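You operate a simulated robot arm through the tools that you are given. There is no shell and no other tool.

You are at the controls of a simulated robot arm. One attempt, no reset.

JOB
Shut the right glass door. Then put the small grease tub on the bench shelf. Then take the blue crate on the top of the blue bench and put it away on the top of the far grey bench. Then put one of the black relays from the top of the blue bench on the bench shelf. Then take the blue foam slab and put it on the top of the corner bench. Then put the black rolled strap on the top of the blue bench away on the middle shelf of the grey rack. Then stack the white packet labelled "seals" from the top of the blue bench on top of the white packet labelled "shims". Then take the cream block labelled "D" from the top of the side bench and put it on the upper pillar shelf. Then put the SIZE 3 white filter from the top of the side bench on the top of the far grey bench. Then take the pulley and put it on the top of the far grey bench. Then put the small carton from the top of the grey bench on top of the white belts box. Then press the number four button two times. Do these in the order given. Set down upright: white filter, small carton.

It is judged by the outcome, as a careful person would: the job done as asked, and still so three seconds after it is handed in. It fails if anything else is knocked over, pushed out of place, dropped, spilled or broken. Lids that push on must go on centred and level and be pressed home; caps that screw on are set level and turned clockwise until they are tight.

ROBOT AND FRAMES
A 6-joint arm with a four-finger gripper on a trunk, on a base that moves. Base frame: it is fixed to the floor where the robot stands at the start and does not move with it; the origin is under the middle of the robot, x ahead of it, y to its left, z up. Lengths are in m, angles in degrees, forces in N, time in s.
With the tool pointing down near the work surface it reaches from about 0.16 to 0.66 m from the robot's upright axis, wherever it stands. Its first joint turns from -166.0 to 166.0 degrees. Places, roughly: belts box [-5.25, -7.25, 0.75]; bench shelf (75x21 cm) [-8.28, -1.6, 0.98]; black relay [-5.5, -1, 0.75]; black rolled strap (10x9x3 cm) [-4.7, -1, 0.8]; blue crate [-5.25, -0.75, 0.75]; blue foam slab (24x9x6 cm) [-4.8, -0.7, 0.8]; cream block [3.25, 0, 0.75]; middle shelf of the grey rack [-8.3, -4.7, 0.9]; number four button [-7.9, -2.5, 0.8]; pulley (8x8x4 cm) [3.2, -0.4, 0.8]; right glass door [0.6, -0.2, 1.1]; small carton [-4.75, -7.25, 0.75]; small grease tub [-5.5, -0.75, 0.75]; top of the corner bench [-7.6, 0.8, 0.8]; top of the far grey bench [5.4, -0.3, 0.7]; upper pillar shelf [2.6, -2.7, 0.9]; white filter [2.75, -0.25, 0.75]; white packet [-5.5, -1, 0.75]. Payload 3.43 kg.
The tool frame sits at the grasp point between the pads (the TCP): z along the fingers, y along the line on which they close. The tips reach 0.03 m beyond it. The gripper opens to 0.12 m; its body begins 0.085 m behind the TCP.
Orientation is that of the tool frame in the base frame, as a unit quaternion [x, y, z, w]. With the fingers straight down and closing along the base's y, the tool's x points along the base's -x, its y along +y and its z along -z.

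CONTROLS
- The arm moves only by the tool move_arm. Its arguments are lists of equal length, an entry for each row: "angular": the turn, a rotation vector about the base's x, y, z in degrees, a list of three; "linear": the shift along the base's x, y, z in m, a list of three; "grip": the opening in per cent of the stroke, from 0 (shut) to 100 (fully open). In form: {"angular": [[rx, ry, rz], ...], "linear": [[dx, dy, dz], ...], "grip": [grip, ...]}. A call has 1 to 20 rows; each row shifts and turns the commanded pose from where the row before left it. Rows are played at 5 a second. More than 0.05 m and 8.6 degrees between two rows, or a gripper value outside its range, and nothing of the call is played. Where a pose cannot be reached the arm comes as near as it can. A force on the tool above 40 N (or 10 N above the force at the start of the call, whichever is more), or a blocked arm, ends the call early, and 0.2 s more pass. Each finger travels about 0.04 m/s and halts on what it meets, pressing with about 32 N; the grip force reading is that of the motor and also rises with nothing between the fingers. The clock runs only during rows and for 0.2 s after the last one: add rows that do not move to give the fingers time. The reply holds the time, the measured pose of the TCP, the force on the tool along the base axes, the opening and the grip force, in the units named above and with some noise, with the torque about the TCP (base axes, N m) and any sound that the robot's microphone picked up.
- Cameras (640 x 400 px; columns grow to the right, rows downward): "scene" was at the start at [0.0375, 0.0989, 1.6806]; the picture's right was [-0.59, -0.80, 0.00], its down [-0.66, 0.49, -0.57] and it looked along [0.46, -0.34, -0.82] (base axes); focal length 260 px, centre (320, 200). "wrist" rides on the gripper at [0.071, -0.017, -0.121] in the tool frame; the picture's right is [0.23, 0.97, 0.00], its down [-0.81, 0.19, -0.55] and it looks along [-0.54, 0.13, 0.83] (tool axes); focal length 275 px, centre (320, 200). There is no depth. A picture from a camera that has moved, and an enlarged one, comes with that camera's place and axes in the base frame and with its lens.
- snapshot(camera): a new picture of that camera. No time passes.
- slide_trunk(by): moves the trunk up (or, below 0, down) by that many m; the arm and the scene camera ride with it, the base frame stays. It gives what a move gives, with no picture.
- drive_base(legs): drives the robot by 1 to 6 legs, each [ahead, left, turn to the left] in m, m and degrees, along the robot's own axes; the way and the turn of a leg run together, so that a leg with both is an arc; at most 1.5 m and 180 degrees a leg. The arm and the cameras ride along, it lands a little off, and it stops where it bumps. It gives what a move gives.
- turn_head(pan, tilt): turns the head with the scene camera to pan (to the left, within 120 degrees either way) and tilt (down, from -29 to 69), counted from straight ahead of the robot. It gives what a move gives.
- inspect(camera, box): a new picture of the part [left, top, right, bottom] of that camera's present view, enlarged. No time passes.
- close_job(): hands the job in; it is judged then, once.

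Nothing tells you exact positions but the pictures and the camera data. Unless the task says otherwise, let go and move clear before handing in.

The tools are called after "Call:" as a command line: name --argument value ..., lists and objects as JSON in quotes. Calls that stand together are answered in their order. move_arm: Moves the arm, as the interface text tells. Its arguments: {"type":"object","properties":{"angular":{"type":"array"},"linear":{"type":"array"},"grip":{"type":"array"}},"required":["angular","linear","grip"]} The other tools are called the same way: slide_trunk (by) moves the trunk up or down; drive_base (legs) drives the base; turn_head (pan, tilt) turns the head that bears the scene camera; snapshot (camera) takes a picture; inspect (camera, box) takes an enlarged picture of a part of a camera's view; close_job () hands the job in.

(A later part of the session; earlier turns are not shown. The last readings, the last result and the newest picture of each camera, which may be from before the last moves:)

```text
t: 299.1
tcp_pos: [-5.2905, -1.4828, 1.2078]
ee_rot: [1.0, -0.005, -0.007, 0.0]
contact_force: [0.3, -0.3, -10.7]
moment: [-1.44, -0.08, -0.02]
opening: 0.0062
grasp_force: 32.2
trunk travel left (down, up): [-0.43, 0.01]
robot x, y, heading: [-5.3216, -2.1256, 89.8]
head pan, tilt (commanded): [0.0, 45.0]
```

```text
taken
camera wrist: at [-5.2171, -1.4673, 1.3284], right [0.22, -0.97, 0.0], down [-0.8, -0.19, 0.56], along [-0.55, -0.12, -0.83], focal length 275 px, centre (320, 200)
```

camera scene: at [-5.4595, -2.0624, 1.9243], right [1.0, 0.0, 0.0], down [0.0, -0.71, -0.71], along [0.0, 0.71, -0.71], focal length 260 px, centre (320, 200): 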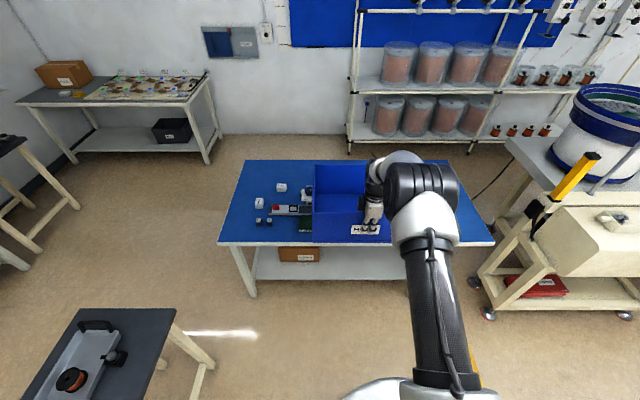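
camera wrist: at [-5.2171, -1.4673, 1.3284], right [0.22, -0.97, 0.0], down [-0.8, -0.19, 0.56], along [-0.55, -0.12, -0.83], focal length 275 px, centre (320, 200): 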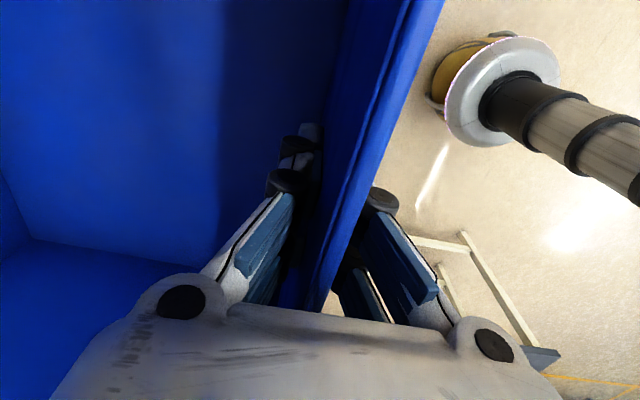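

The crate is held well clear. I draw the arm in a little for travel.

Call:
move_arm --angular '[[0, 0, 0], [0, 0, 0], [0, 0, 0], [0, 0, 0], [0, 0, 0]]' --linear '[[0, -0.025, 0], [0, -0.03, 0], [0, -0.03, 0], [0, -0.03, 0], [0, -0.02, 0]]' --grip '[0, 0, 0, 0, 0]'

Call:
drive_base --legs '[[-0.5, 0, 0], [0, 0, -45], [0, 0, -45], [1.5, 0, 0]]'

Call:
turn_head --pan 0 --tilt 15

Call:
snapshot --camera "scene"

```text
t: 300.3
tcp_pos: [-5.2912, -1.6183, 1.2085]
ee_rot: [1.0, -0.005, -0.006, 0.0]
contact_force: [0.2, 0.6, -9.9]
moment: [-1.42, -0.05, 0.01]
opening: 0.006
grasp_force: 31.5
trunk travel left (down, up): [-0.43, 0.01]
robot x, y, heading: [-5.3162, -2.1241, 89.9]
head pan, tilt (commanded): [0.0, 45.0]
```

```text
t: 314.3
tcp_pos: [-3.3289, -2.6579, 1.2101]
ee_rot: [-0.703, 0.711, 0.005, 0.005]
contact_force: [0.1, -0.5, -10.9]
moment: [-0.03, 1.46, 0.01]
opening: 0.0064
grasp_force: 31.8
trunk travel left (down, up): [-0.43, 0.01]
robot x, y, heading: [-3.8388, -2.6302, -0.3]
head pan, tilt (commanded): [0.0, 45.0]
```

```text
t: 315.2
tcp_pos: [-3.33, -2.6575, 1.2078]
ee_rot: [-0.702, 0.712, 0.006, 0.004]
contact_force: [0.0, 0.7, -9.7]
moment: [-0.06, 1.46, 0.04]
opening: 0.0061
grasp_force: 31.9
trunk travel left (down, up): [-0.43, 0.01]
robot x, y, heading: [-3.839, -2.6269, -0.4]
head pan, tilt (commanded): [0.0, 15.0]
```

```text
taken
camera scene: at [-3.7625, -2.4857, 1.9709], right [-0.01, -1.0, 0.0], down [-0.26, 0.0, -0.97], along [0.97, -0.01, -0.26], focal length 260 px, centre (320, 200)
```

scene: 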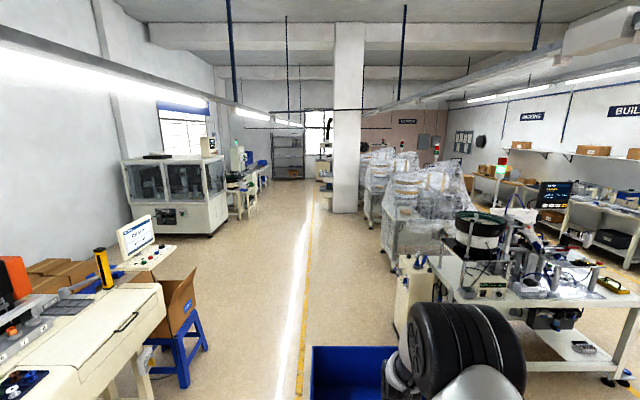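

The way east along the yellow line is free. I drive on towards x≈1.6 carrying the crate ahead of me.

Call:
drive_base --legs '[[1.45, 0.08, 0], [1.45, 0.08, 0], [1.45, 0.08, 0], [1.0, 0.05, 0]]'

Call:
turn_head --pan 25 --tilt 20

Call:
snapshot --camera "scene"

Call:
turn_head --pan -20 --tilt 20

Call:
snapshot --camera "scene"

```text
t: 340.8
tcp_pos: [2.0041, -2.3666, 1.2082]
ee_rot: [-0.704, 0.71, 0.006, 0.004]
contact_force: [-0.5, 0.9, -11.1]
moment: [-0.04, 1.47, 0.02]
opening: 0.0062
grasp_force: 31.7
trunk travel left (down, up): [-0.43, 0.01]
robot x, y, heading: [1.4949, -2.3399, 0.0]
head pan, tilt (commanded): [0.0, 15.0]
```

```text
t: 341.7
tcp_pos: [2.0036, -2.3676, 1.208]
ee_rot: [-0.705, 0.709, 0.006, 0.005]
contact_force: [0.4, -0.2, -10.2]
moment: [-0.05, 1.48, -0.01]
opening: 0.0058
grasp_force: 32.4
trunk travel left (down, up): [-0.43, 0.01]
robot x, y, heading: [1.4948, -2.3392, 0.1]
head pan, tilt (commanded): [25.0, 20.0]
```

```text
taken
camera scene: at [1.5605, -2.1581, 1.9629], right [0.42, -0.91, 0.0], down [-0.31, -0.14, -0.94], along [0.85, 0.4, -0.34], focal length 260 px, centre (320, 200)
```

scene: 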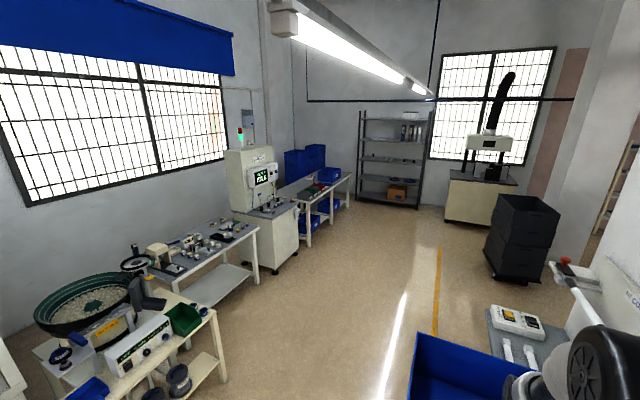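

```text
t: 342.8
tcp_pos: [2.0039, -2.3668, 1.2083]
ee_rot: [-0.705, 0.709, 0.006, 0.003]
contact_force: [0.4, 0.1, -10.3]
moment: [-0.06, 1.46, -0.02]
opening: 0.0061
grasp_force: 32.3
trunk travel left (down, up): [-0.43, 0.01]
robot x, y, heading: [1.4949, -2.3382, 0.1]
head pan, tilt (commanded): [-20.0, 20.0]
```

```text
taken
camera scene: at [1.5638, -2.229, 1.9629], right [-0.34, -0.94, 0.0], down [-0.32, 0.12, -0.94], along [0.88, -0.32, -0.34], focal length 260 px, centre (320, 200)
```

scene: 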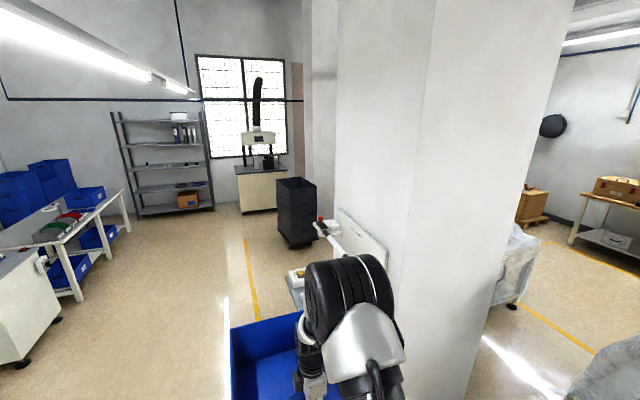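

The pillar with its shelves is close on the right, so I'll shift left before going on. I zoom in on the far bench.

Call:
drive_base --legs '[[0, 0.7, 0], [0.9, 0, 0]]'

Call:
turn_head --pan 25 --tilt 20

Call:
snapshot --camera "scene"

Call:
inspect --camera "scene" --box '[180, 100, 420, 260]'

```text
t: 345.0
tcp_pos: [1.9949, -2.068, 1.2074]
ee_rot: [-0.705, 0.709, 0.013, 0.007]
contact_force: [0.4, 0.5, -11.2]
moment: [-0.06, 1.44, 0.0]
opening: 0.0064
grasp_force: 32.0
trunk travel left (down, up): [-0.43, 0.01]
robot x, y, heading: [1.4944, -2.0229, 0.4]
head pan, tilt (commanded): [-20.0, 20.0]
stopped in leg 1: the robot was blocked; the commanded pose is now the measured one
```

```text
t: 346.1
tcp_pos: [2.0035, -2.077, 1.2046]
ee_rot: [-0.705, 0.709, 0.016, 0.01]
contact_force: [-0.1, -1.4, -10.3]
moment: [-0.14, 1.43, -0.11]
opening: 0.0061
grasp_force: 32.1
trunk travel left (down, up): [-0.43, 0.01]
robot x, y, heading: [1.4929, -2.0224, 0.1]
head pan, tilt (commanded): [25.0, 20.0]
```

```text
taken
camera scene: at [1.5721, -1.9258, 1.9583], right [0.0, -1.0, -0.02], down [-0.42, 0.02, -0.91], along [0.91, 0.01, -0.42], focal length 260 px, centre (320, 200)
```

scene: 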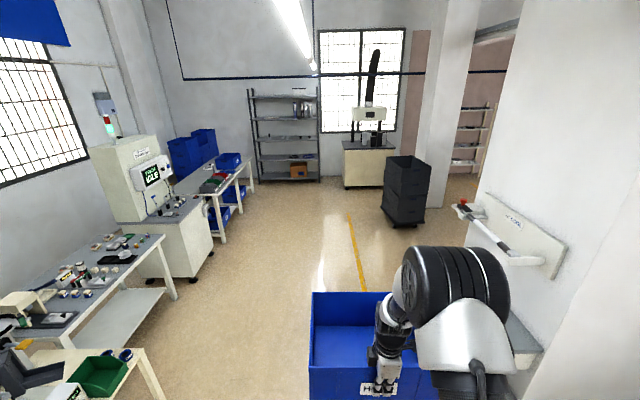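

```text
2.50 times, centred on (300, 180) of scene
camera zoom: at [1.5721, -1.9258, 1.9583], right [0.0, -1.0, -0.02], down [-0.42, 0.02, -0.91], along [0.91, 0.01, -0.42], focal length 649 px, centre (370, 250)
```

zoom: 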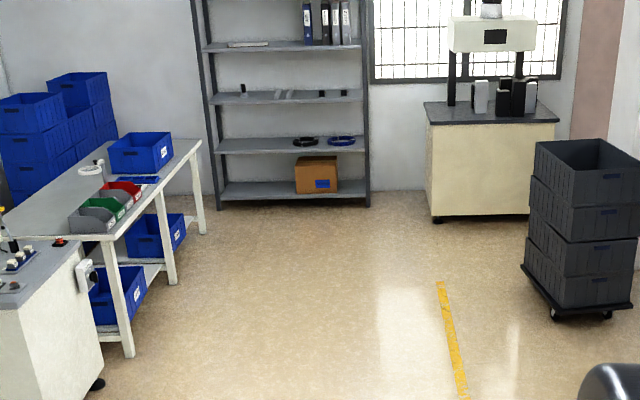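

The head seems to have met the hanging lamp (trunk fully up), which blocked the sideways move. I back off to the right and lower the trunk before continuing.

Call:
drive_base --legs '[[0, -0.12, 0]]'

Call:
slide_trunk --by -0.22

Call:
turn_head --pan 25 --tilt -10

Call:
snapshot --camera "scene"

Call:
turn_head --pan 25 --tilt 25

Call:
snapshot --camera "scene"

```text
t: 347.4
tcp_pos: [1.9991, -2.1682, 1.2081]
ee_rot: [-0.705, 0.709, 0.008, 0.002]
contact_force: [-0.6, 0.2, -11.1]
moment: [-0.09, 1.41, 0.06]
opening: 0.0061
grasp_force: 32.5
trunk travel left (down, up): [-0.43, 0.01]
robot x, y, heading: [1.4953, -2.1396, 0.1]
head pan, tilt (commanded): [25.0, 20.0]
```

```text
t: 349.7
tcp_pos: [2.0011, -2.169, 0.987]
ee_rot: [-0.705, 0.709, 0.007, 0.003]
contact_force: [-0.8, -0.2, -10.5]
moment: [-0.09, 1.47, -0.02]
opening: 0.0063
grasp_force: 32.4
trunk travel left (down, up): [-0.21, 0.23]
robot x, y, heading: [1.4971, -2.1413, 0.2]
head pan, tilt (commanded): [25.0, 20.0]
```

```text
t: 350.6
tcp_pos: [2.0014, -2.1665, 0.988]
ee_rot: [-0.705, 0.709, 0.008, 0.002]
contact_force: [-0.2, 0.3, -11.2]
moment: [-0.06, 1.46, 0.03]
opening: 0.0063
grasp_force: 32.4
trunk travel left (down, up): [-0.21, 0.23]
robot x, y, heading: [1.4989, -2.1393, 0.5]
head pan, tilt (commanded): [25.0, -10.0]
```

```text
taken
camera scene: at [1.5514, -1.964, 1.7904], right [0.43, -0.9, 0.0], down [0.16, 0.07, -0.99], along [0.89, 0.42, 0.17], focal length 260 px, centre (320, 200)
```

scene: 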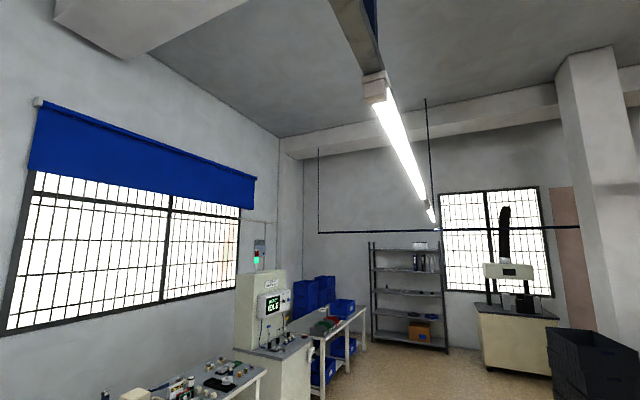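

```text
t: 351.6
tcp_pos: [2.0004, -2.1684, 0.9861]
ee_rot: [-0.706, 0.708, 0.008, 0.002]
contact_force: [-0.8, 0.2, -11.8]
moment: [-0.04, 1.48, -0.03]
opening: 0.0062
grasp_force: 31.9
trunk travel left (down, up): [-0.21, 0.23]
robot x, y, heading: [1.4949, -2.1394, 0.6]
head pan, tilt (commanded): [25.0, 25.0]
```

```text
taken
camera scene: at [1.5583, -1.9607, 1.7349], right [0.43, -0.9, 0.0], down [-0.38, -0.18, -0.91], along [0.82, 0.39, -0.42], focal length 260 px, centre (320, 200)
```

scene: 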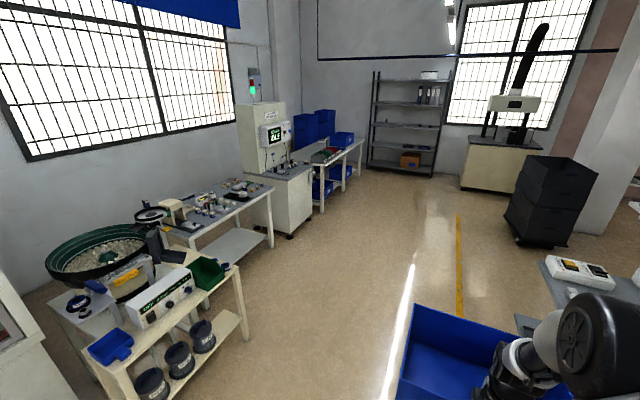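

With the trunk lowered the lamp is clear. I shift left and drive on to stand in front of the far grey bench.

Call:
drive_base --legs '[[0, 0.5, 0], [1.5, 0, 0], [1.3, 0, 0]]'

Call:
turn_head --pan 40 --tilt 25

Call:
snapshot --camera "scene"

```text
t: 367.8
tcp_pos: [4.816, -1.6536, 0.9876]
ee_rot: [-0.706, 0.708, 0.008, 0.002]
contact_force: [0.5, 0.0, -11.5]
moment: [-0.07, 1.48, -0.01]
opening: 0.006
grasp_force: 32.0
trunk travel left (down, up): [-0.21, 0.23]
robot x, y, heading: [4.3077, -1.6297, 0.2]
head pan, tilt (commanded): [25.0, 25.0]
```

```text
t: 368.6
tcp_pos: [4.8159, -1.6543, 0.9876]
ee_rot: [-0.706, 0.708, 0.008, 0.001]
contact_force: [0.2, -0.2, -10.9]
moment: [-0.05, 1.48, -0.03]
opening: 0.0061
grasp_force: 32.0
trunk travel left (down, up): [-0.21, 0.23]
robot x, y, heading: [4.3109, -1.6235, 0.5]
head pan, tilt (commanded): [40.0, 25.0]
```

```text
taken
camera scene: at [4.3601, -1.4271, 1.7348], right [0.65, -0.76, 0.0], down [-0.32, -0.27, -0.91], along [0.69, 0.59, -0.42], focal length 260 px, centre (320, 200)
```

scene: 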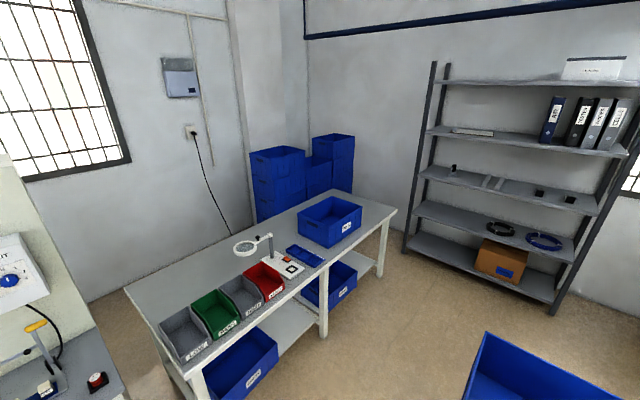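

The far grey bench carries small bins front-left, a magnifier, a tray and another blue crate; there are free areas at its right end and at the back. I turn to face it at a safe distance and raise the trunk a little for a better look.

Call:
drive_base --legs '[[1.0, -0.1, 0], [0, 0, 90]]'

Call:
slide_trunk --by 0.12

Call:
turn_head --pan 0 --tilt 35

Call:
snapshot --camera "scene"

```text
t: 377.6
tcp_pos: [5.3318, -1.2104, 0.9872]
ee_rot: [1.0, -0.002, -0.008, 0.005]
contact_force: [0.0, -0.2, -10.9]
moment: [-1.44, -0.1, 0.02]
opening: 0.006
grasp_force: 32.0
trunk travel left (down, up): [-0.21, 0.23]
robot x, y, heading: [5.3087, -1.7161, 90.2]
head pan, tilt (commanded): [40.0, 25.0]
```

```text
t: 379.1
tcp_pos: [5.3334, -1.2108, 1.1066]
ee_rot: [1.0, -0.001, -0.006, 0.005]
contact_force: [-0.2, -0.3, -10.2]
moment: [-1.51, -0.07, -0.02]
opening: 0.006
grasp_force: 32.3
trunk travel left (down, up): [-0.33, 0.11]
robot x, y, heading: [5.3068, -1.7195, 90.4]
head pan, tilt (commanded): [40.0, 25.0]
```

```text
t: 380.1
tcp_pos: [5.3324, -1.2102, 1.1079]
ee_rot: [1.0, -0.001, -0.006, 0.005]
contact_force: [-0.8, -0.1, -10.6]
moment: [-1.45, -0.04, 0.02]
opening: 0.006
grasp_force: 32.3
trunk travel left (down, up): [-0.33, 0.11]
robot x, y, heading: [5.309, -1.7186, 90.5]
head pan, tilt (commanded): [0.0, 35.0]
```

```text
taken
camera scene: at [5.1661, -1.6466, 1.839], right [1.0, 0.01, 0.0], down [0.0, -0.57, -0.82], along [0.0, 0.82, -0.57], focal length 260 px, centre (320, 200)
```

scene: 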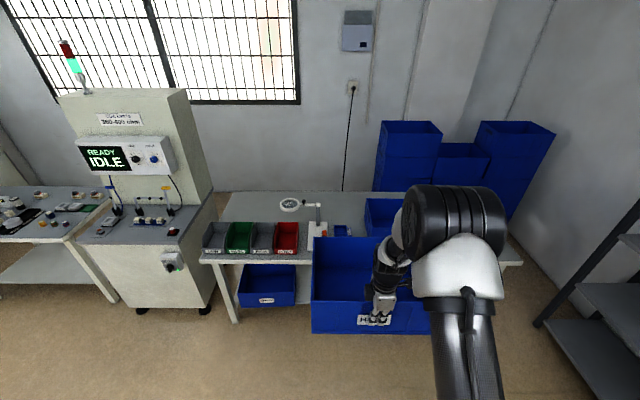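

Call:
inspect --camera "scene" --box '[190, 170, 400, 300]'

Call:
turn_head --pan -35 --tilt 30

Call:
snapshot --camera "scene"

```text
3.05 times, centred on (295, 235) of scene
camera zoom: at [5.1661, -1.6466, 1.839], right [1.0, 0.01, 0.0], down [0.0, -0.57, -0.82], along [0.0, 0.82, -0.57], focal length 792 px, centre (396, 93)
```

zoom: 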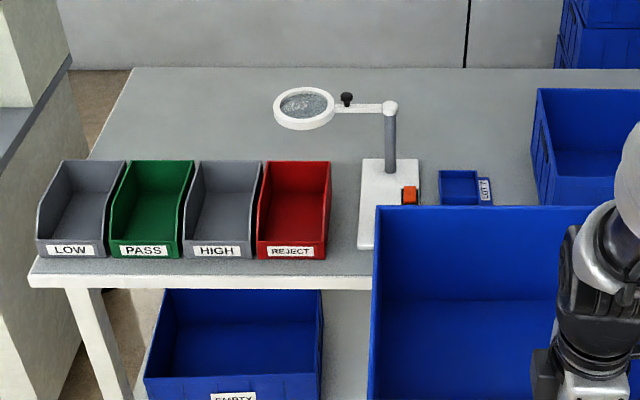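

```text
t: 381.1
tcp_pos: [5.3317, -1.2104, 1.1069]
ee_rot: [1.0, -0.001, -0.007, 0.004]
contact_force: [0.5, -0.2, -10.9]
moment: [-1.48, -0.1, 0.02]
opening: 0.0063
grasp_force: 32.1
trunk travel left (down, up): [-0.33, 0.11]
robot x, y, heading: [5.3073, -1.714, 90.4]
head pan, tilt (commanded): [-35.0, 30.0]
```

```text
taken
camera scene: at [5.2181, -1.6602, 1.8468], right [0.82, -0.57, 0.0], down [-0.28, -0.41, -0.87], along [0.49, 0.71, -0.5], focal length 260 px, centre (320, 200)
```

scene: 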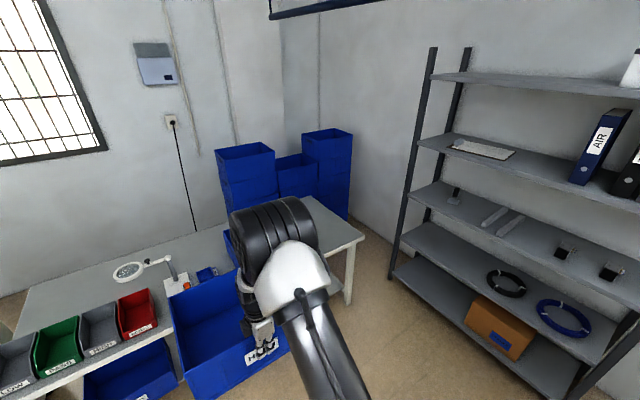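

The right end of the bench may be the better spot with the crate's long side running away from me. I move along to see it unobstructed.

Call:
drive_base --legs '[[0, -0.55, 0]]'

Call:
turn_head --pan 10 --tilt 35

Call:
snapshot --camera "scene"

Call:
inspect --camera "scene" --box '[140, 150, 380, 300]'

```text
t: 384.3
tcp_pos: [5.8885, -1.2091, 1.1061]
ee_rot: [1.0, -0.002, -0.007, 0.005]
contact_force: [-0.2, 0.1, -11.0]
moment: [-1.46, -0.04, -0.01]
opening: 0.0061
grasp_force: 32.5
trunk travel left (down, up): [-0.33, 0.11]
robot x, y, heading: [5.8607, -1.7132, 90.2]
head pan, tilt (commanded): [-35.0, 30.0]
```

```text
t: 385.5
tcp_pos: [5.8886, -1.2088, 1.1072]
ee_rot: [1.0, -0.003, -0.007, 0.004]
contact_force: [-0.2, -0.7, -11.0]
moment: [-1.43, -0.08, -0.02]
opening: 0.0058
grasp_force: 31.7
trunk travel left (down, up): [-0.33, 0.11]
robot x, y, heading: [5.8607, -1.7139, 90.4]
head pan, tilt (commanded): [10.0, 35.0]
```

```text
taken
camera scene: at [5.7053, -1.6455, 1.839], right [0.98, 0.18, 0.0], down [0.1, -0.57, -0.82], along [-0.14, 0.81, -0.57], focal length 260 px, centre (320, 200)
```

scene: 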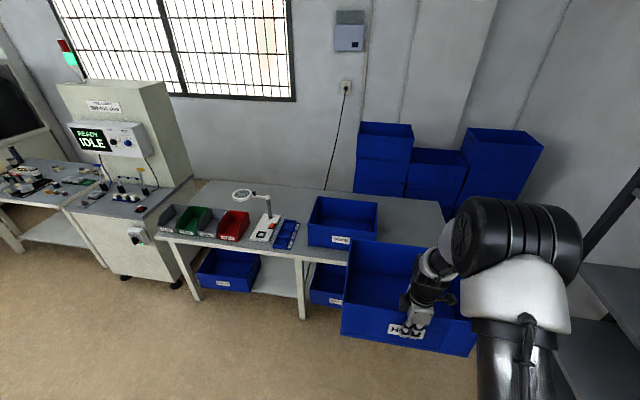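

```text
2.67 times, centred on (260, 225) of scene
camera zoom: at [5.7053, -1.6455, 1.839], right [0.98, 0.18, 0.0], down [0.1, -0.57, -0.82], along [-0.14, 0.81, -0.57], focal length 693 px, centre (480, 133)
```

zoom: 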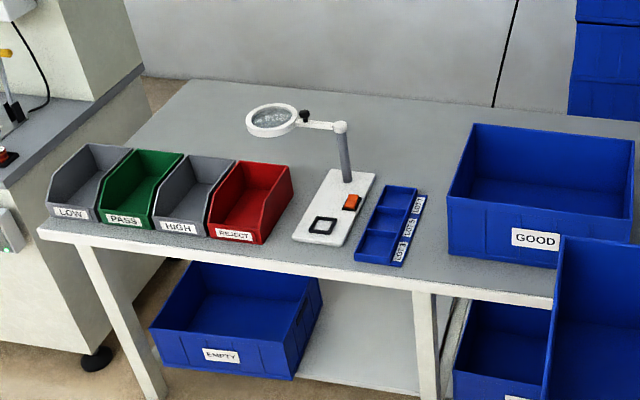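

The GOOD crate ends at about x 5.85 and the bench at 6.28, leaving about 0.43 m at the right end. I'll extend the arm and slowly turn the tool back so the crate's short side spans that space.

Call:
move_arm --angular '[[0, 0, 0], [0, 0, 0], [0, 0, 0], [0, 0, 0], [0, 0, -5.6], [0, 0, -5.6], [0, 0, -5.6], [0, 0, -5.6], [0, 0, -5.6], [0, 0, -5.6], [0, 0, -5.6], [0, 0, -5.6], [0, 0, 0]]' --linear '[[0, 0.03, 0], [0, 0.035, 0], [0, 0.035, 0], [0, 0.03, 0], [0, 0, 0], [0, 0, 0], [0, 0, 0], [0, 0, 0], [0, 0, 0], [0, 0, 0], [0, 0, 0], [0, 0, 0], [0, 0, 0]]' --grip '[0, 0, 0, 0, 0, 0, 0, 0, 0, 0, 0, 0, 0]'

Call:
snapshot --camera "scene"

```text
t: 388.3
tcp_pos: [5.8883, -1.0781, 1.1076]
ee_rot: [0.923, -0.385, -0.009, 0.002]
contact_force: [1.4, -0.2, -10.9]
moment: [-1.09, 0.96, 0.0]
opening: 0.006
grasp_force: 32.1
trunk travel left (down, up): [-0.33, 0.11]
robot x, y, heading: [5.8612, -1.7146, 90.3]
head pan, tilt (commanded): [10.0, 35.0]
```

```text
taken
camera scene: at [5.7053, -1.6452, 1.839], right [0.98, 0.18, 0.0], down [0.1, -0.57, -0.82], along [-0.14, 0.81, -0.57], focal length 260 px, centre (320, 200)
```

scene: 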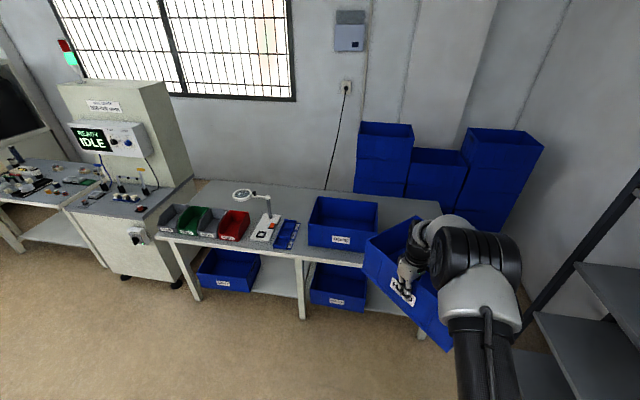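

Half turned with no slip. I finish the turn.

Call:
move_arm --angular '[[0, 0, -5.6], [0, 0, -5.6], [0, 0, -5.6], [0, 0, -5.6], [0, 0, -5.6], [0, 0, -5.6], [0, 0, -5.6], [0, 0, -5.5], [0, 0, 0]]' --linear '[[0, 0, 0], [0, 0, 0], [0, 0, 0], [0, 0, 0], [0, 0, 0], [0, 0, 0], [0, 0, 0], [0, 0, 0], [0, 0, 0]]' --grip '[0, 0, 0, 0, 0, 0, 0, 0, 0]'

Call:
snapshot --camera "scene"

Call:
snapshot --camera "wrist"

```text
t: 390.3
tcp_pos: [5.8879, -1.0785, 1.1059]
ee_rot: [0.708, -0.706, -0.008, -0.001]
contact_force: [-0.3, 0.7, -10.8]
moment: [-0.07, 1.47, 0.04]
opening: 0.0063
grasp_force: 31.9
trunk travel left (down, up): [-0.33, 0.11]
robot x, y, heading: [5.8618, -1.7153, 90.1]
head pan, tilt (commanded): [10.0, 35.0]
```

```text
taken
camera scene: at [5.7054, -1.6454, 1.839], right [0.98, 0.18, 0.0], down [0.1, -0.57, -0.82], along [-0.14, 0.81, -0.57], focal length 260 px, centre (320, 200)
```

scene: 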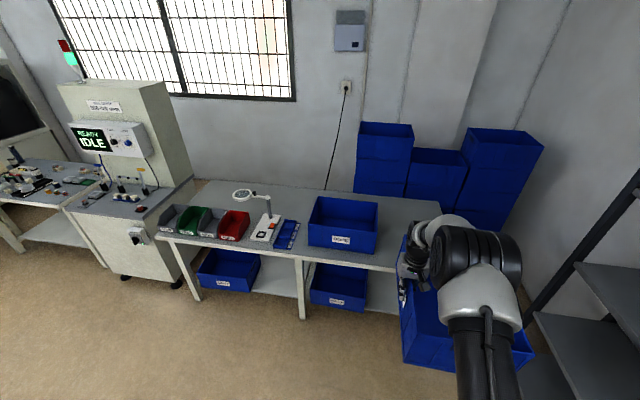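

```text
taken
camera wrist: at [5.9062, -1.1528, 1.2268], right [-0.97, -0.23, 0.01], down [-0.19, 0.8, 0.56], along [-0.14, 0.55, -0.83], focal length 275 px, centre (320, 200)
```

wrist: 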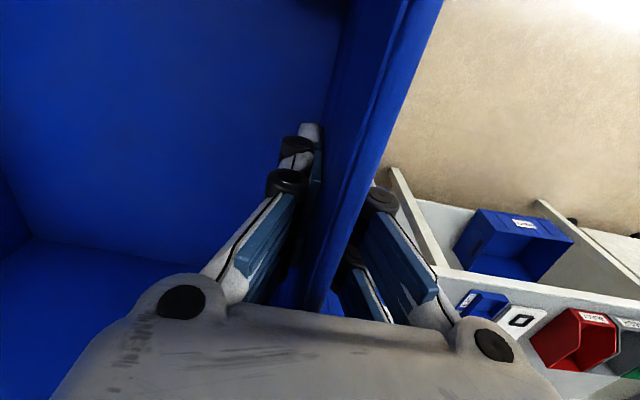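

Call:
inspect --camera "scene" --box '[280, 160, 460, 280]'

```text
3.33 times, centred on (370, 220) of scene
camera zoom: at [5.7054, -1.6454, 1.839], right [0.98, 0.18, 0.0], down [0.1, -0.57, -0.82], along [-0.14, 0.81, -0.57], focal length 866 px, centre (153, 133)
```

zoom: 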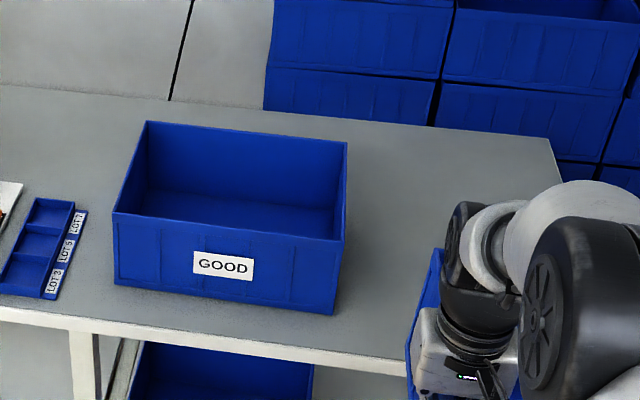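

The free strip runs from x 5.84 to about 6.29. I drive up so that the crate comes over it, staying high.

Call:
drive_base --legs '[[0.5, -0.05, 0], [0.27, 0, 0]]'

Call:
snapshot --camera "scene"

Call:
snapshot --camera "wrist"

```text
t: 394.7
tcp_pos: [5.9357, -0.3121, 1.1058]
ee_rot: [0.708, -0.706, -0.008, 0.0]
contact_force: [0.2, -0.4, -11.3]
moment: [-0.08, 1.48, 0.06]
opening: 0.006
grasp_force: 32.1
trunk travel left (down, up): [-0.33, 0.11]
robot x, y, heading: [5.9117, -0.9464, 90.3]
head pan, tilt (commanded): [10.0, 35.0]
```

```text
taken
camera scene: at [5.7534, -0.8781, 1.839], right [0.98, 0.18, 0.0], down [0.1, -0.57, -0.82], along [-0.14, 0.81, -0.57], focal length 260 px, centre (320, 200)
```

scene: 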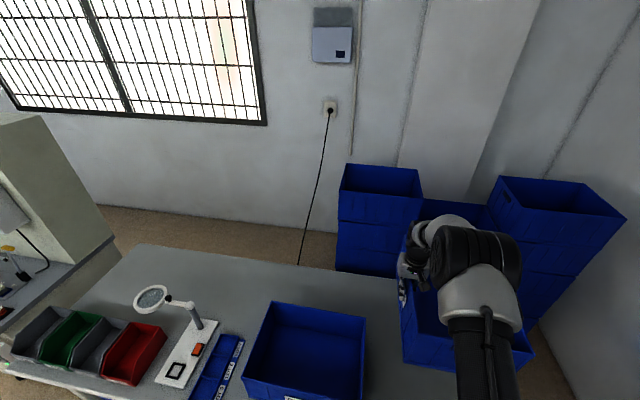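

```text
taken
camera wrist: at [5.954, -0.3858, 1.2265], right [-0.97, -0.23, 0.01], down [-0.19, 0.8, 0.56], along [-0.14, 0.55, -0.83], focal length 275 px, centre (320, 200)
```

wrist: 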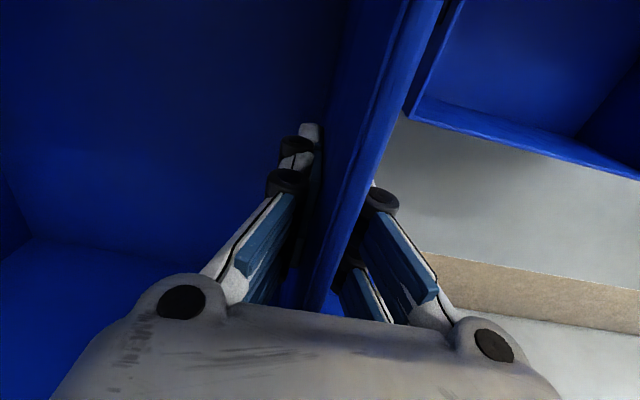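

The crate hangs over the free strip, clear of the GOOD crate. I lower it step by step.

Call:
move_arm --angular '[[0, 0, 0], [0, 0, 0], [0, 0, 0], [0, 0, 0], [0, 0, 0], [0, 0, 0], [0, 0, 0]]' --linear '[[0.005, 0, -0.035], [0.005, 0, -0.04], [0, 0, -0.04], [0, 0, -0.04], [0, 0, -0.04], [0, 0, -0.03], [0, 0, 0]]' --grip '[0, 0, 0, 0, 0, 0, 0]'

Call:
turn_head --pan -5 --tilt 50

Call:
snapshot --camera "scene"

```text
t: 396.3
tcp_pos: [5.9455, -0.3125, 0.8814]
ee_rot: [0.708, -0.706, -0.008, -0.001]
contact_force: [0.3, -0.6, -10.3]
moment: [-0.08, 1.5, -0.02]
opening: 0.0062
grasp_force: 31.6
trunk travel left (down, up): [-0.33, 0.11]
robot x, y, heading: [5.9104, -0.9462, 90.0]
head pan, tilt (commanded): [10.0, 35.0]
```

```text
t: 397.1
tcp_pos: [5.9466, -0.3133, 0.8811]
ee_rot: [0.708, -0.706, -0.007, -0.001]
contact_force: [0.6, 0.9, -10.1]
moment: [-0.09, 1.44, 0.0]
opening: 0.0061
grasp_force: 32.1
trunk travel left (down, up): [-0.33, 0.11]
robot x, y, heading: [5.9065, -0.9512, 90.1]
head pan, tilt (commanded): [-5.0, 50.0]
```

```text
taken
camera scene: at [5.7753, -0.8891, 1.8174], right [1.0, -0.08, 0.0], down [-0.06, -0.76, -0.64], along [0.05, 0.64, -0.77], focal length 260 px, centre (320, 200)
```

scene: 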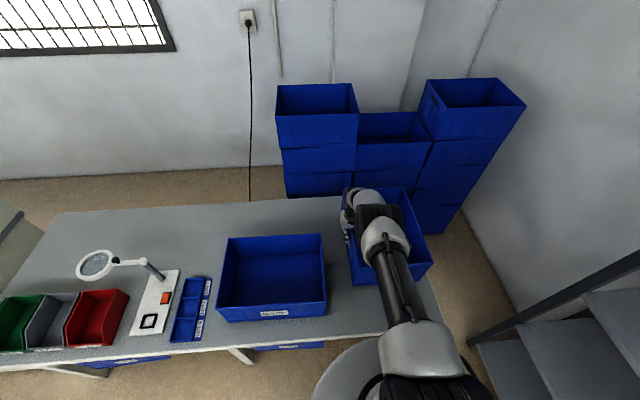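

The crate is inside the bench's right edge by about 5 cm. I lower the last centimetres gently.

Call:
move_arm --angular '[[0, 0, 0], [0, 0, 0], [0, 0, 0], [0, 0, 0], [0, 0, 0], [0, 0, 0], [0, 0, 0], [0, 0, 0]]' --linear '[[0, 0, -0.01], [0, 0, -0.008], [0, 0, -0.005], [0, 0, -0.004], [0, 0, -0.004], [0, 0, -0.004], [0, 0, -0.004], [0, 0, 0]]' --grip '[0, 0, 0, 0, 0, 0, 0, 0]'

```text
t: 398.9
tcp_pos: [5.9452, -0.3144, 0.8453]
ee_rot: [0.709, -0.705, -0.009, -0.003]
contact_force: [-0.2, 2.3, -4.5]
moment: [0.97, 0.01, 0.56]
opening: 0.0059
grasp_force: 32.0
trunk travel left (down, up): [-0.33, 0.11]
robot x, y, heading: [5.9094, -0.9475, 90.3]
head pan, tilt (commanded): [-5.0, 50.0]
```

Call:
move_arm --angular '[[0, 0, 0], [0, 0, 0], [0, 0, 0], [0, 0, 0]]' --linear '[[0, 0, -0.003], [0, 0, -0.002], [0, 0, -0.002], [0, 0, 0]]' --grip '[0, 0, 0, 0]'

```text
t: 399.9
tcp_pos: [5.9453, -0.3181, 0.8403]
ee_rot: [0.708, -0.706, -0.008, -0.001]
contact_force: [-1.7, 3.5, 1.3]
moment: [-1.08, -0.01, 0.61]
opening: 0.0061
grasp_force: 31.9
out of reach, approached as far as the arm can: row 1
trunk travel left (down, up): [-0.33, 0.11]
robot x, y, heading: [5.9085, -0.9527, 90.2]
head pan, tilt (commanded): [-5.0, 50.0]
```

The crate's weight is now on the bench. I open the fingers a little and rise out.

Call:
move_arm --angular '[[0, 0, 0], [0, 0, 0], [0, 0, 0], [0, 0, 0], [0, 0, 0]]' --linear '[[0, 0, 0], [0, 0, 0], [0, 0, 0], [0, 0, 0], [0, 0, 0]]' --grip '[10, 20, 35, 45, 45]'

Call:
snapshot --camera "wrist"

Call:
snapshot --camera "scene"

```text
t: 401.1
tcp_pos: [5.9451, -0.3184, 0.8381]
ee_rot: [0.709, -0.706, -0.009, -0.001]
contact_force: [-0.2, -0.8, -0.3]
moment: [-0.01, 0.0, 0.0]
opening: 0.0541
grasp_force: 0.0
trunk travel left (down, up): [-0.33, 0.11]
robot x, y, heading: [5.91, -0.9494, 90.4]
head pan, tilt (commanded): [-5.0, 50.0]
```

```text
taken
camera wrist: at [5.9636, -0.3922, 0.9588], right [-0.97, -0.23, 0.01], down [-0.19, 0.8, 0.57], along [-0.14, 0.55, -0.82], focal length 275 px, centre (320, 200)
```

wrist: 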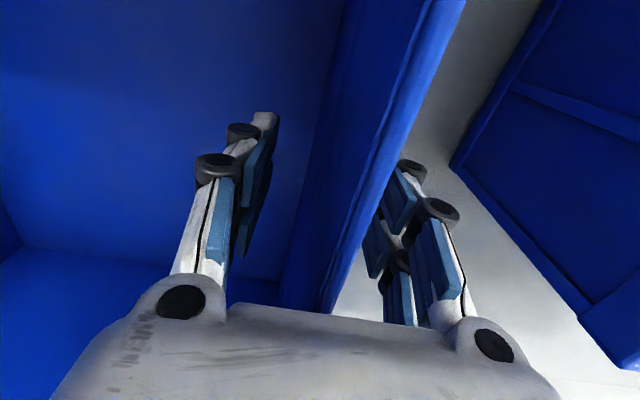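

```text
taken
camera scene: at [5.7751, -0.8903, 1.8174], right [1.0, -0.08, 0.0], down [-0.06, -0.76, -0.64], along [0.05, 0.64, -0.77], focal length 260 px, centre (320, 200)
```

scene: 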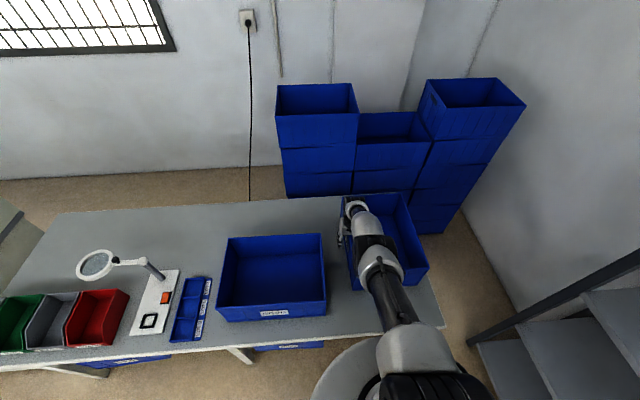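

Call:
move_arm --angular '[[0, 0, 0], [0, 0, 0], [0, 0, 0], [0, 0, 0], [0, 0, 0], [0, 0, 0], [0, 0, 0], [0, 0, 0]]' --linear '[[0, 0, 0.02], [0, 0, 0.03], [0, 0, 0.04], [0, 0, 0.04], [0, 0, 0.04], [0, 0, 0.04], [0, -0.02, 0.04], [0, -0.03, 0.03]]' --grip '[45, 45, 45, 45, 45, 45, 45, 45]'

Call:
snapshot --camera "scene"

Call:
snapshot --camera "wrist"

```text
t: 402.9
tcp_pos: [5.9465, -0.3673, 1.12]
ee_rot: [0.708, -0.706, -0.008, -0.002]
contact_force: [-0.4, -0.1, 0.5]
moment: [0.07, 0.01, -0.02]
opening: 0.0541
grasp_force: 0.1
trunk travel left (down, up): [-0.33, 0.11]
robot x, y, heading: [5.9104, -0.9492, 90.4]
head pan, tilt (commanded): [-5.0, 50.0]
```

```text
taken
camera scene: at [5.775, -0.8923, 1.8175], right [1.0, -0.08, 0.0], down [-0.06, -0.76, -0.64], along [0.05, 0.64, -0.77], focal length 260 px, centre (320, 200)
```

scene: 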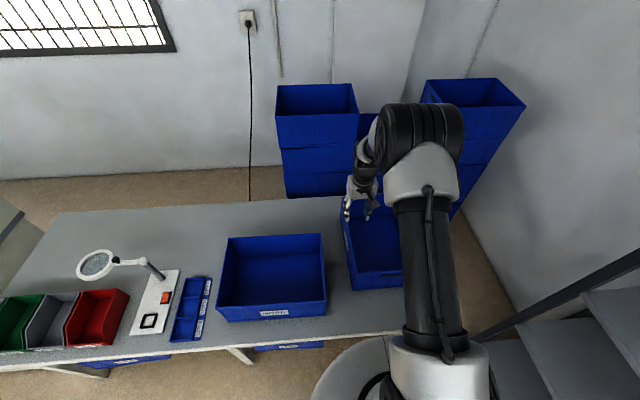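

```text
taken
camera wrist: at [5.9638, -0.4416, 1.2396], right [-0.97, -0.23, 0.0], down [-0.19, 0.8, 0.57], along [-0.14, 0.55, -0.82], focal length 275 px, centre (320, 200)
```

wrist: 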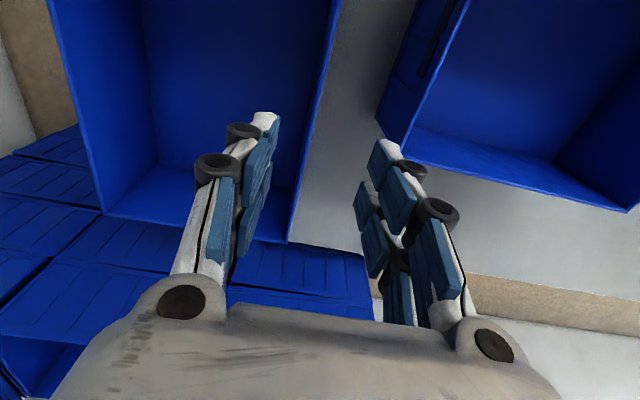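

The crate sits square on the bench's right end, free of the gripper. Task three is done; now back to the blue bench for a black relay.

Call:
drive_base --legs '[[-0.75, 0, 0]]'

Call:
slide_trunk --by -0.13

Call:
move_arm --angular '[[0, 0, 0], [0, 0, 0], [0, 0, 0], [0, 0, 0]]' --linear '[[0, 0, 0.05], [0, 0, 0.05], [0, 0, 0.05], [0, 0, 0.04]]' --grip '[45, 45, 45, 45]'

Call:
drive_base --legs '[[0, 0, 90], [1.5, 0, 0], [1.5, 0, 0], [1.4, 0, 0], [1.4, 0.4, 0]]'

Call:
turn_head --pan 0 --tilt 20

Call:
snapshot --camera "scene"

```text
t: 406.9
tcp_pos: [5.9494, -1.1178, 1.1193]
ee_rot: [-0.706, 0.708, 0.008, 0.002]
contact_force: [-0.4, -0.2, -0.2]
moment: [0.0, 0.04, -0.02]
opening: 0.0541
grasp_force: 0.1
trunk travel left (down, up): [-0.33, 0.11]
robot x, y, heading: [5.9126, -1.6987, 90.0]
head pan, tilt (commanded): [-5.0, 50.0]
```

```text
t: 408.5
tcp_pos: [5.9495, -1.1165, 0.9883]
ee_rot: [-0.705, 0.709, 0.009, 0.002]
contact_force: [-0.8, 1.2, -0.2]
moment: [-0.01, 0.01, 0.01]
opening: 0.0538
grasp_force: 0.1
trunk travel left (down, up): [-0.2, 0.24]
robot x, y, heading: [5.9086, -1.6968, 89.8]
head pan, tilt (commanded): [-5.0, 50.0]
```

```text
t: 409.5
tcp_pos: [5.9521, -1.1186, 1.1787]
ee_rot: [-0.705, 0.709, 0.008, 0.001]
contact_force: [-1.3, -1.2, -0.1]
moment: [0.02, 0.0, -0.01]
opening: 0.0538
grasp_force: 0.0
trunk travel left (down, up): [-0.2, 0.24]
robot x, y, heading: [5.9098, -1.6988, 89.7]
head pan, tilt (commanded): [-5.0, 50.0]
```

```text
t: 441.3
tcp_pos: [-0.4937, -1.9976, 1.1781]
ee_rot: [1.0, -0.006, -0.008, 0.003]
contact_force: [-0.3, -0.1, -0.4]
moment: [0.0, -0.03, 0.03]
opening: 0.054
grasp_force: 0.1
trunk travel left (down, up): [-0.2, 0.24]
robot x, y, heading: [0.0882, -2.0467, 179.3]
head pan, tilt (commanded): [-5.0, 50.0]
```

```text
t: 442.3
tcp_pos: [-0.4929, -1.9981, 1.179]
ee_rot: [1.0, -0.005, -0.007, 0.004]
contact_force: [0.2, -0.4, 0.3]
moment: [0.0, -0.01, 0.01]
opening: 0.054
grasp_force: 0.0
trunk travel left (down, up): [-0.2, 0.24]
robot x, y, heading: [0.0883, -2.0457, 179.1]
head pan, tilt (commanded): [0.0, 20.0]
```

```text
taken
camera scene: at [0.013, -2.1817, 1.7329], right [0.01, 1.0, 0.0], down [0.34, 0.0, -0.94], along [-0.94, 0.01, -0.34], focal length 260 px, centre (320, 200)
```

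scene: 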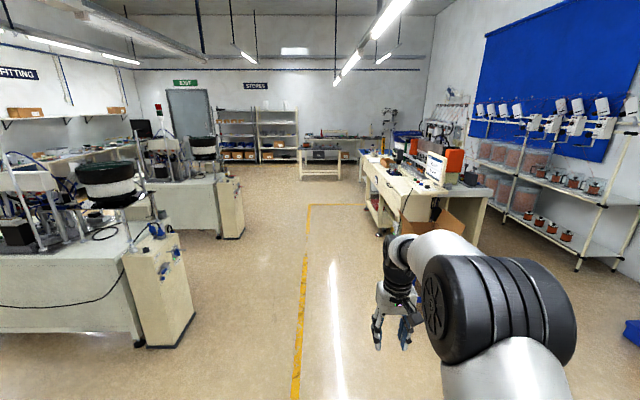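

On the way back west. I continue along the corridor to the blue bench's south side.

Call:
drive_base --legs '[[1.4, 0.42, 0.8], [1.5, 0, 0], [1.5, 0, 0], [1.2, 0, 0], [0, 0, -90], [0.65, 0, 0]]'

Call:
turn_head --pan 0 --tilt 42

Call:
snapshot --camera "scene"

Call:
snapshot --camera "wrist"

```text
t: 476.5
tcp_pos: [-5.501, -1.1712, 1.179]
ee_rot: [-0.704, 0.71, 0.007, 0.001]
contact_force: [0.4, 0.8, 1.1]
moment: [-0.05, 0.01, 0.01]
opening: 0.0541
grasp_force: 0.1
trunk travel left (down, up): [-0.2, 0.24]
robot x, y, heading: [-5.5484, -1.7558, 89.4]
head pan, tilt (commanded): [0.0, 20.0]
```

```text
t: 477.3
tcp_pos: [-5.5011, -1.172, 1.1789]
ee_rot: [-0.704, 0.71, 0.008, 0.002]
contact_force: [0.6, -0.5, 0.0]
moment: [0.03, 0.0, -0.01]
opening: 0.0541
grasp_force: 0.1
trunk travel left (down, up): [-0.2, 0.24]
robot x, y, heading: [-5.5484, -1.7521, 89.4]
head pan, tilt (commanded): [0.0, 42.0]
```

```text
taken
camera scene: at [-5.6874, -1.6855, 1.6987], right [1.0, -0.01, 0.0], down [-0.01, -0.67, -0.74], along [0.01, 0.74, -0.67], focal length 260 px, centre (320, 200)
```

scene: 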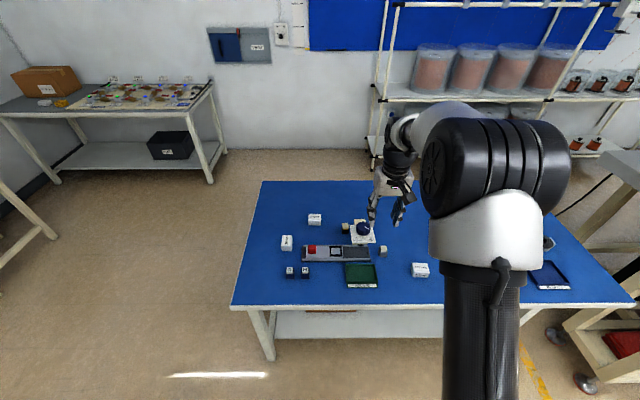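

```text
taken
camera wrist: at [-5.4845, -1.2453, 1.2989], right [-0.98, -0.22, 0.01], down [-0.18, 0.81, 0.57], along [-0.13, 0.55, -0.82], focal length 275 px, centre (320, 200)
```

wrist: 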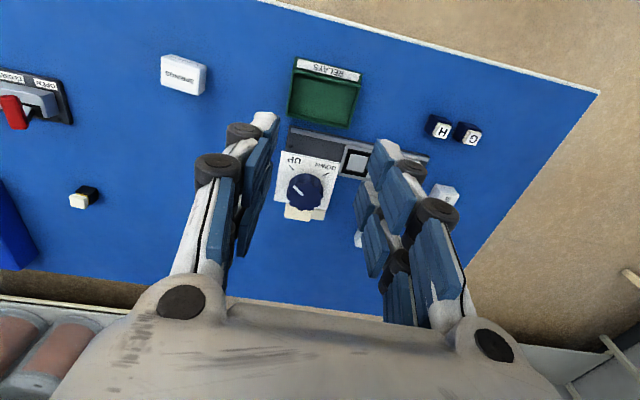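

Call:
inspect --camera "scene" --box '[260, 190, 440, 300]'

Call:
inspect --camera "wrist" --box '[40, 140, 140, 240]'

```text
3.56 times, centred on (350, 245) of scene
camera zoom: at [-5.6874, -1.6855, 1.6987], right [1.0, -0.01, 0.0], down [-0.01, -0.67, -0.74], along [0.01, 0.74, -0.67], focal length 923 px, centre (213, 40)
```

zoom: 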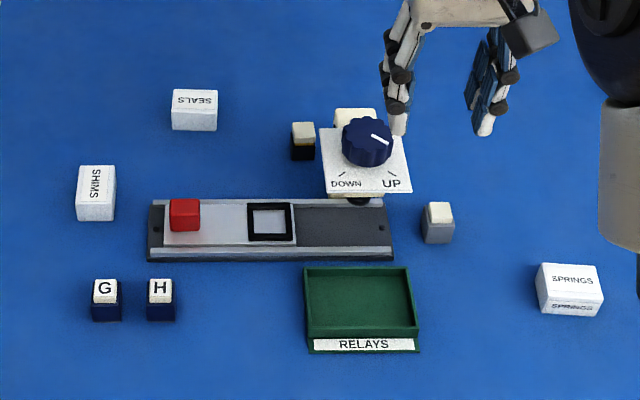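

```text
4.00 times, centred on (90, 190) of wrist
camera zoom: at [-5.4845, -1.2453, 1.2989], right [-0.98, -0.22, 0.01], down [-0.18, 0.81, 0.57], along [-0.13, 0.55, -0.82], focal length 1101 px, centre (1240, 240)
```

zoom: 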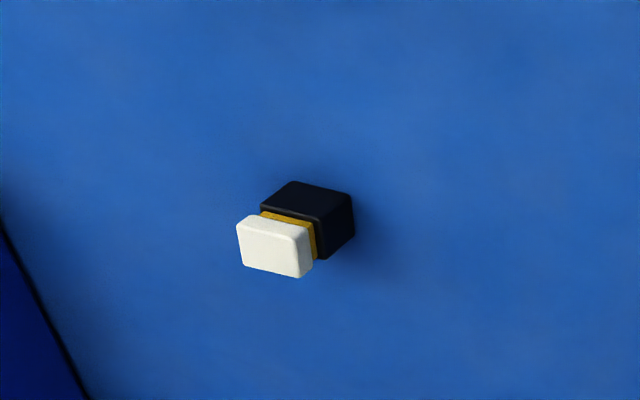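

Relay B (black body, yellow band, cream top) now stands alone near [-5.04, -0.79] since the crate is gone; it is easiest from the north side. I drive round there.

Call:
drive_base --legs '[[-1.3, 0, 0.5], [0, 0, 90], [1.5, 0, 0], [0.1, 0, -90], [1.5, 0, 0], [1.42, 0, 0]]'

Call:
drive_base --legs '[[0, 0, -90], [1.4, 0.1, 0], [0.65, 0, 0], [0, 0, -90]]'

Call:
turn_head --pan 0 --tilt 50

Call:
snapshot --camera "scene"

Call:
snapshot --camera "wrist"

```text
t: 512.2
tcp_pos: [-7.0263, 0.5234, 1.1783]
ee_rot: [-0.704, 0.71, 0.008, 0.002]
contact_force: [-0.3, -0.1, -0.3]
moment: [0.0, -0.03, 0.02]
opening: 0.054
grasp_force: 0.0
trunk travel left (down, up): [-0.2, 0.24]
robot x, y, heading: [-7.0718, -0.0556, 89.6]
head pan, tilt (commanded): [0.0, 42.0]
```

```text
t: 530.0
tcp_pos: [-5.092, -0.5712, 1.1788]
ee_rot: [0.716, 0.698, -0.002, 0.007]
contact_force: [-0.2, -0.4, 0.2]
moment: [0.04, 0.01, 0.02]
opening: 0.0542
grasp_force: 0.1
trunk travel left (down, up): [-0.2, 0.24]
robot x, y, heading: [-5.0349, 0.0086, -91.1]
head pan, tilt (commanded): [0.0, 42.0]
```

```text
t: 530.7
tcp_pos: [-5.0905, -0.5703, 1.1786]
ee_rot: [0.716, 0.698, -0.002, 0.008]
contact_force: [0.7, 0.7, 0.9]
moment: [-0.01, -0.03, 0.02]
opening: 0.0539
grasp_force: 0.0
trunk travel left (down, up): [-0.2, 0.24]
robot x, y, heading: [-5.0328, 0.011, -91.5]
head pan, tilt (commanded): [0.0, 50.0]
```

```text
taken
camera scene: at [-4.898, -0.0498, 1.6874], right [-1.0, 0.03, 0.0], down [0.02, 0.77, -0.64], along [-0.02, -0.64, -0.77], focal length 260 px, centre (320, 200)
```

scene: 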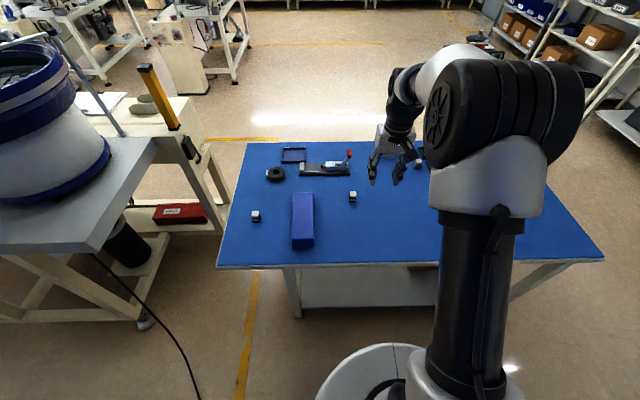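

```text
taken
camera wrist: at [-5.1073, -0.4985, 1.299], right [0.98, 0.21, 0.01], down [0.17, -0.81, 0.57], along [0.12, -0.55, -0.82], focal length 275 px, centre (320, 200)
```

wrist: 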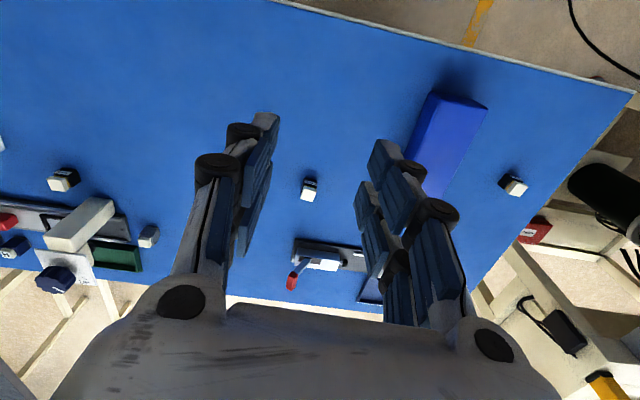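

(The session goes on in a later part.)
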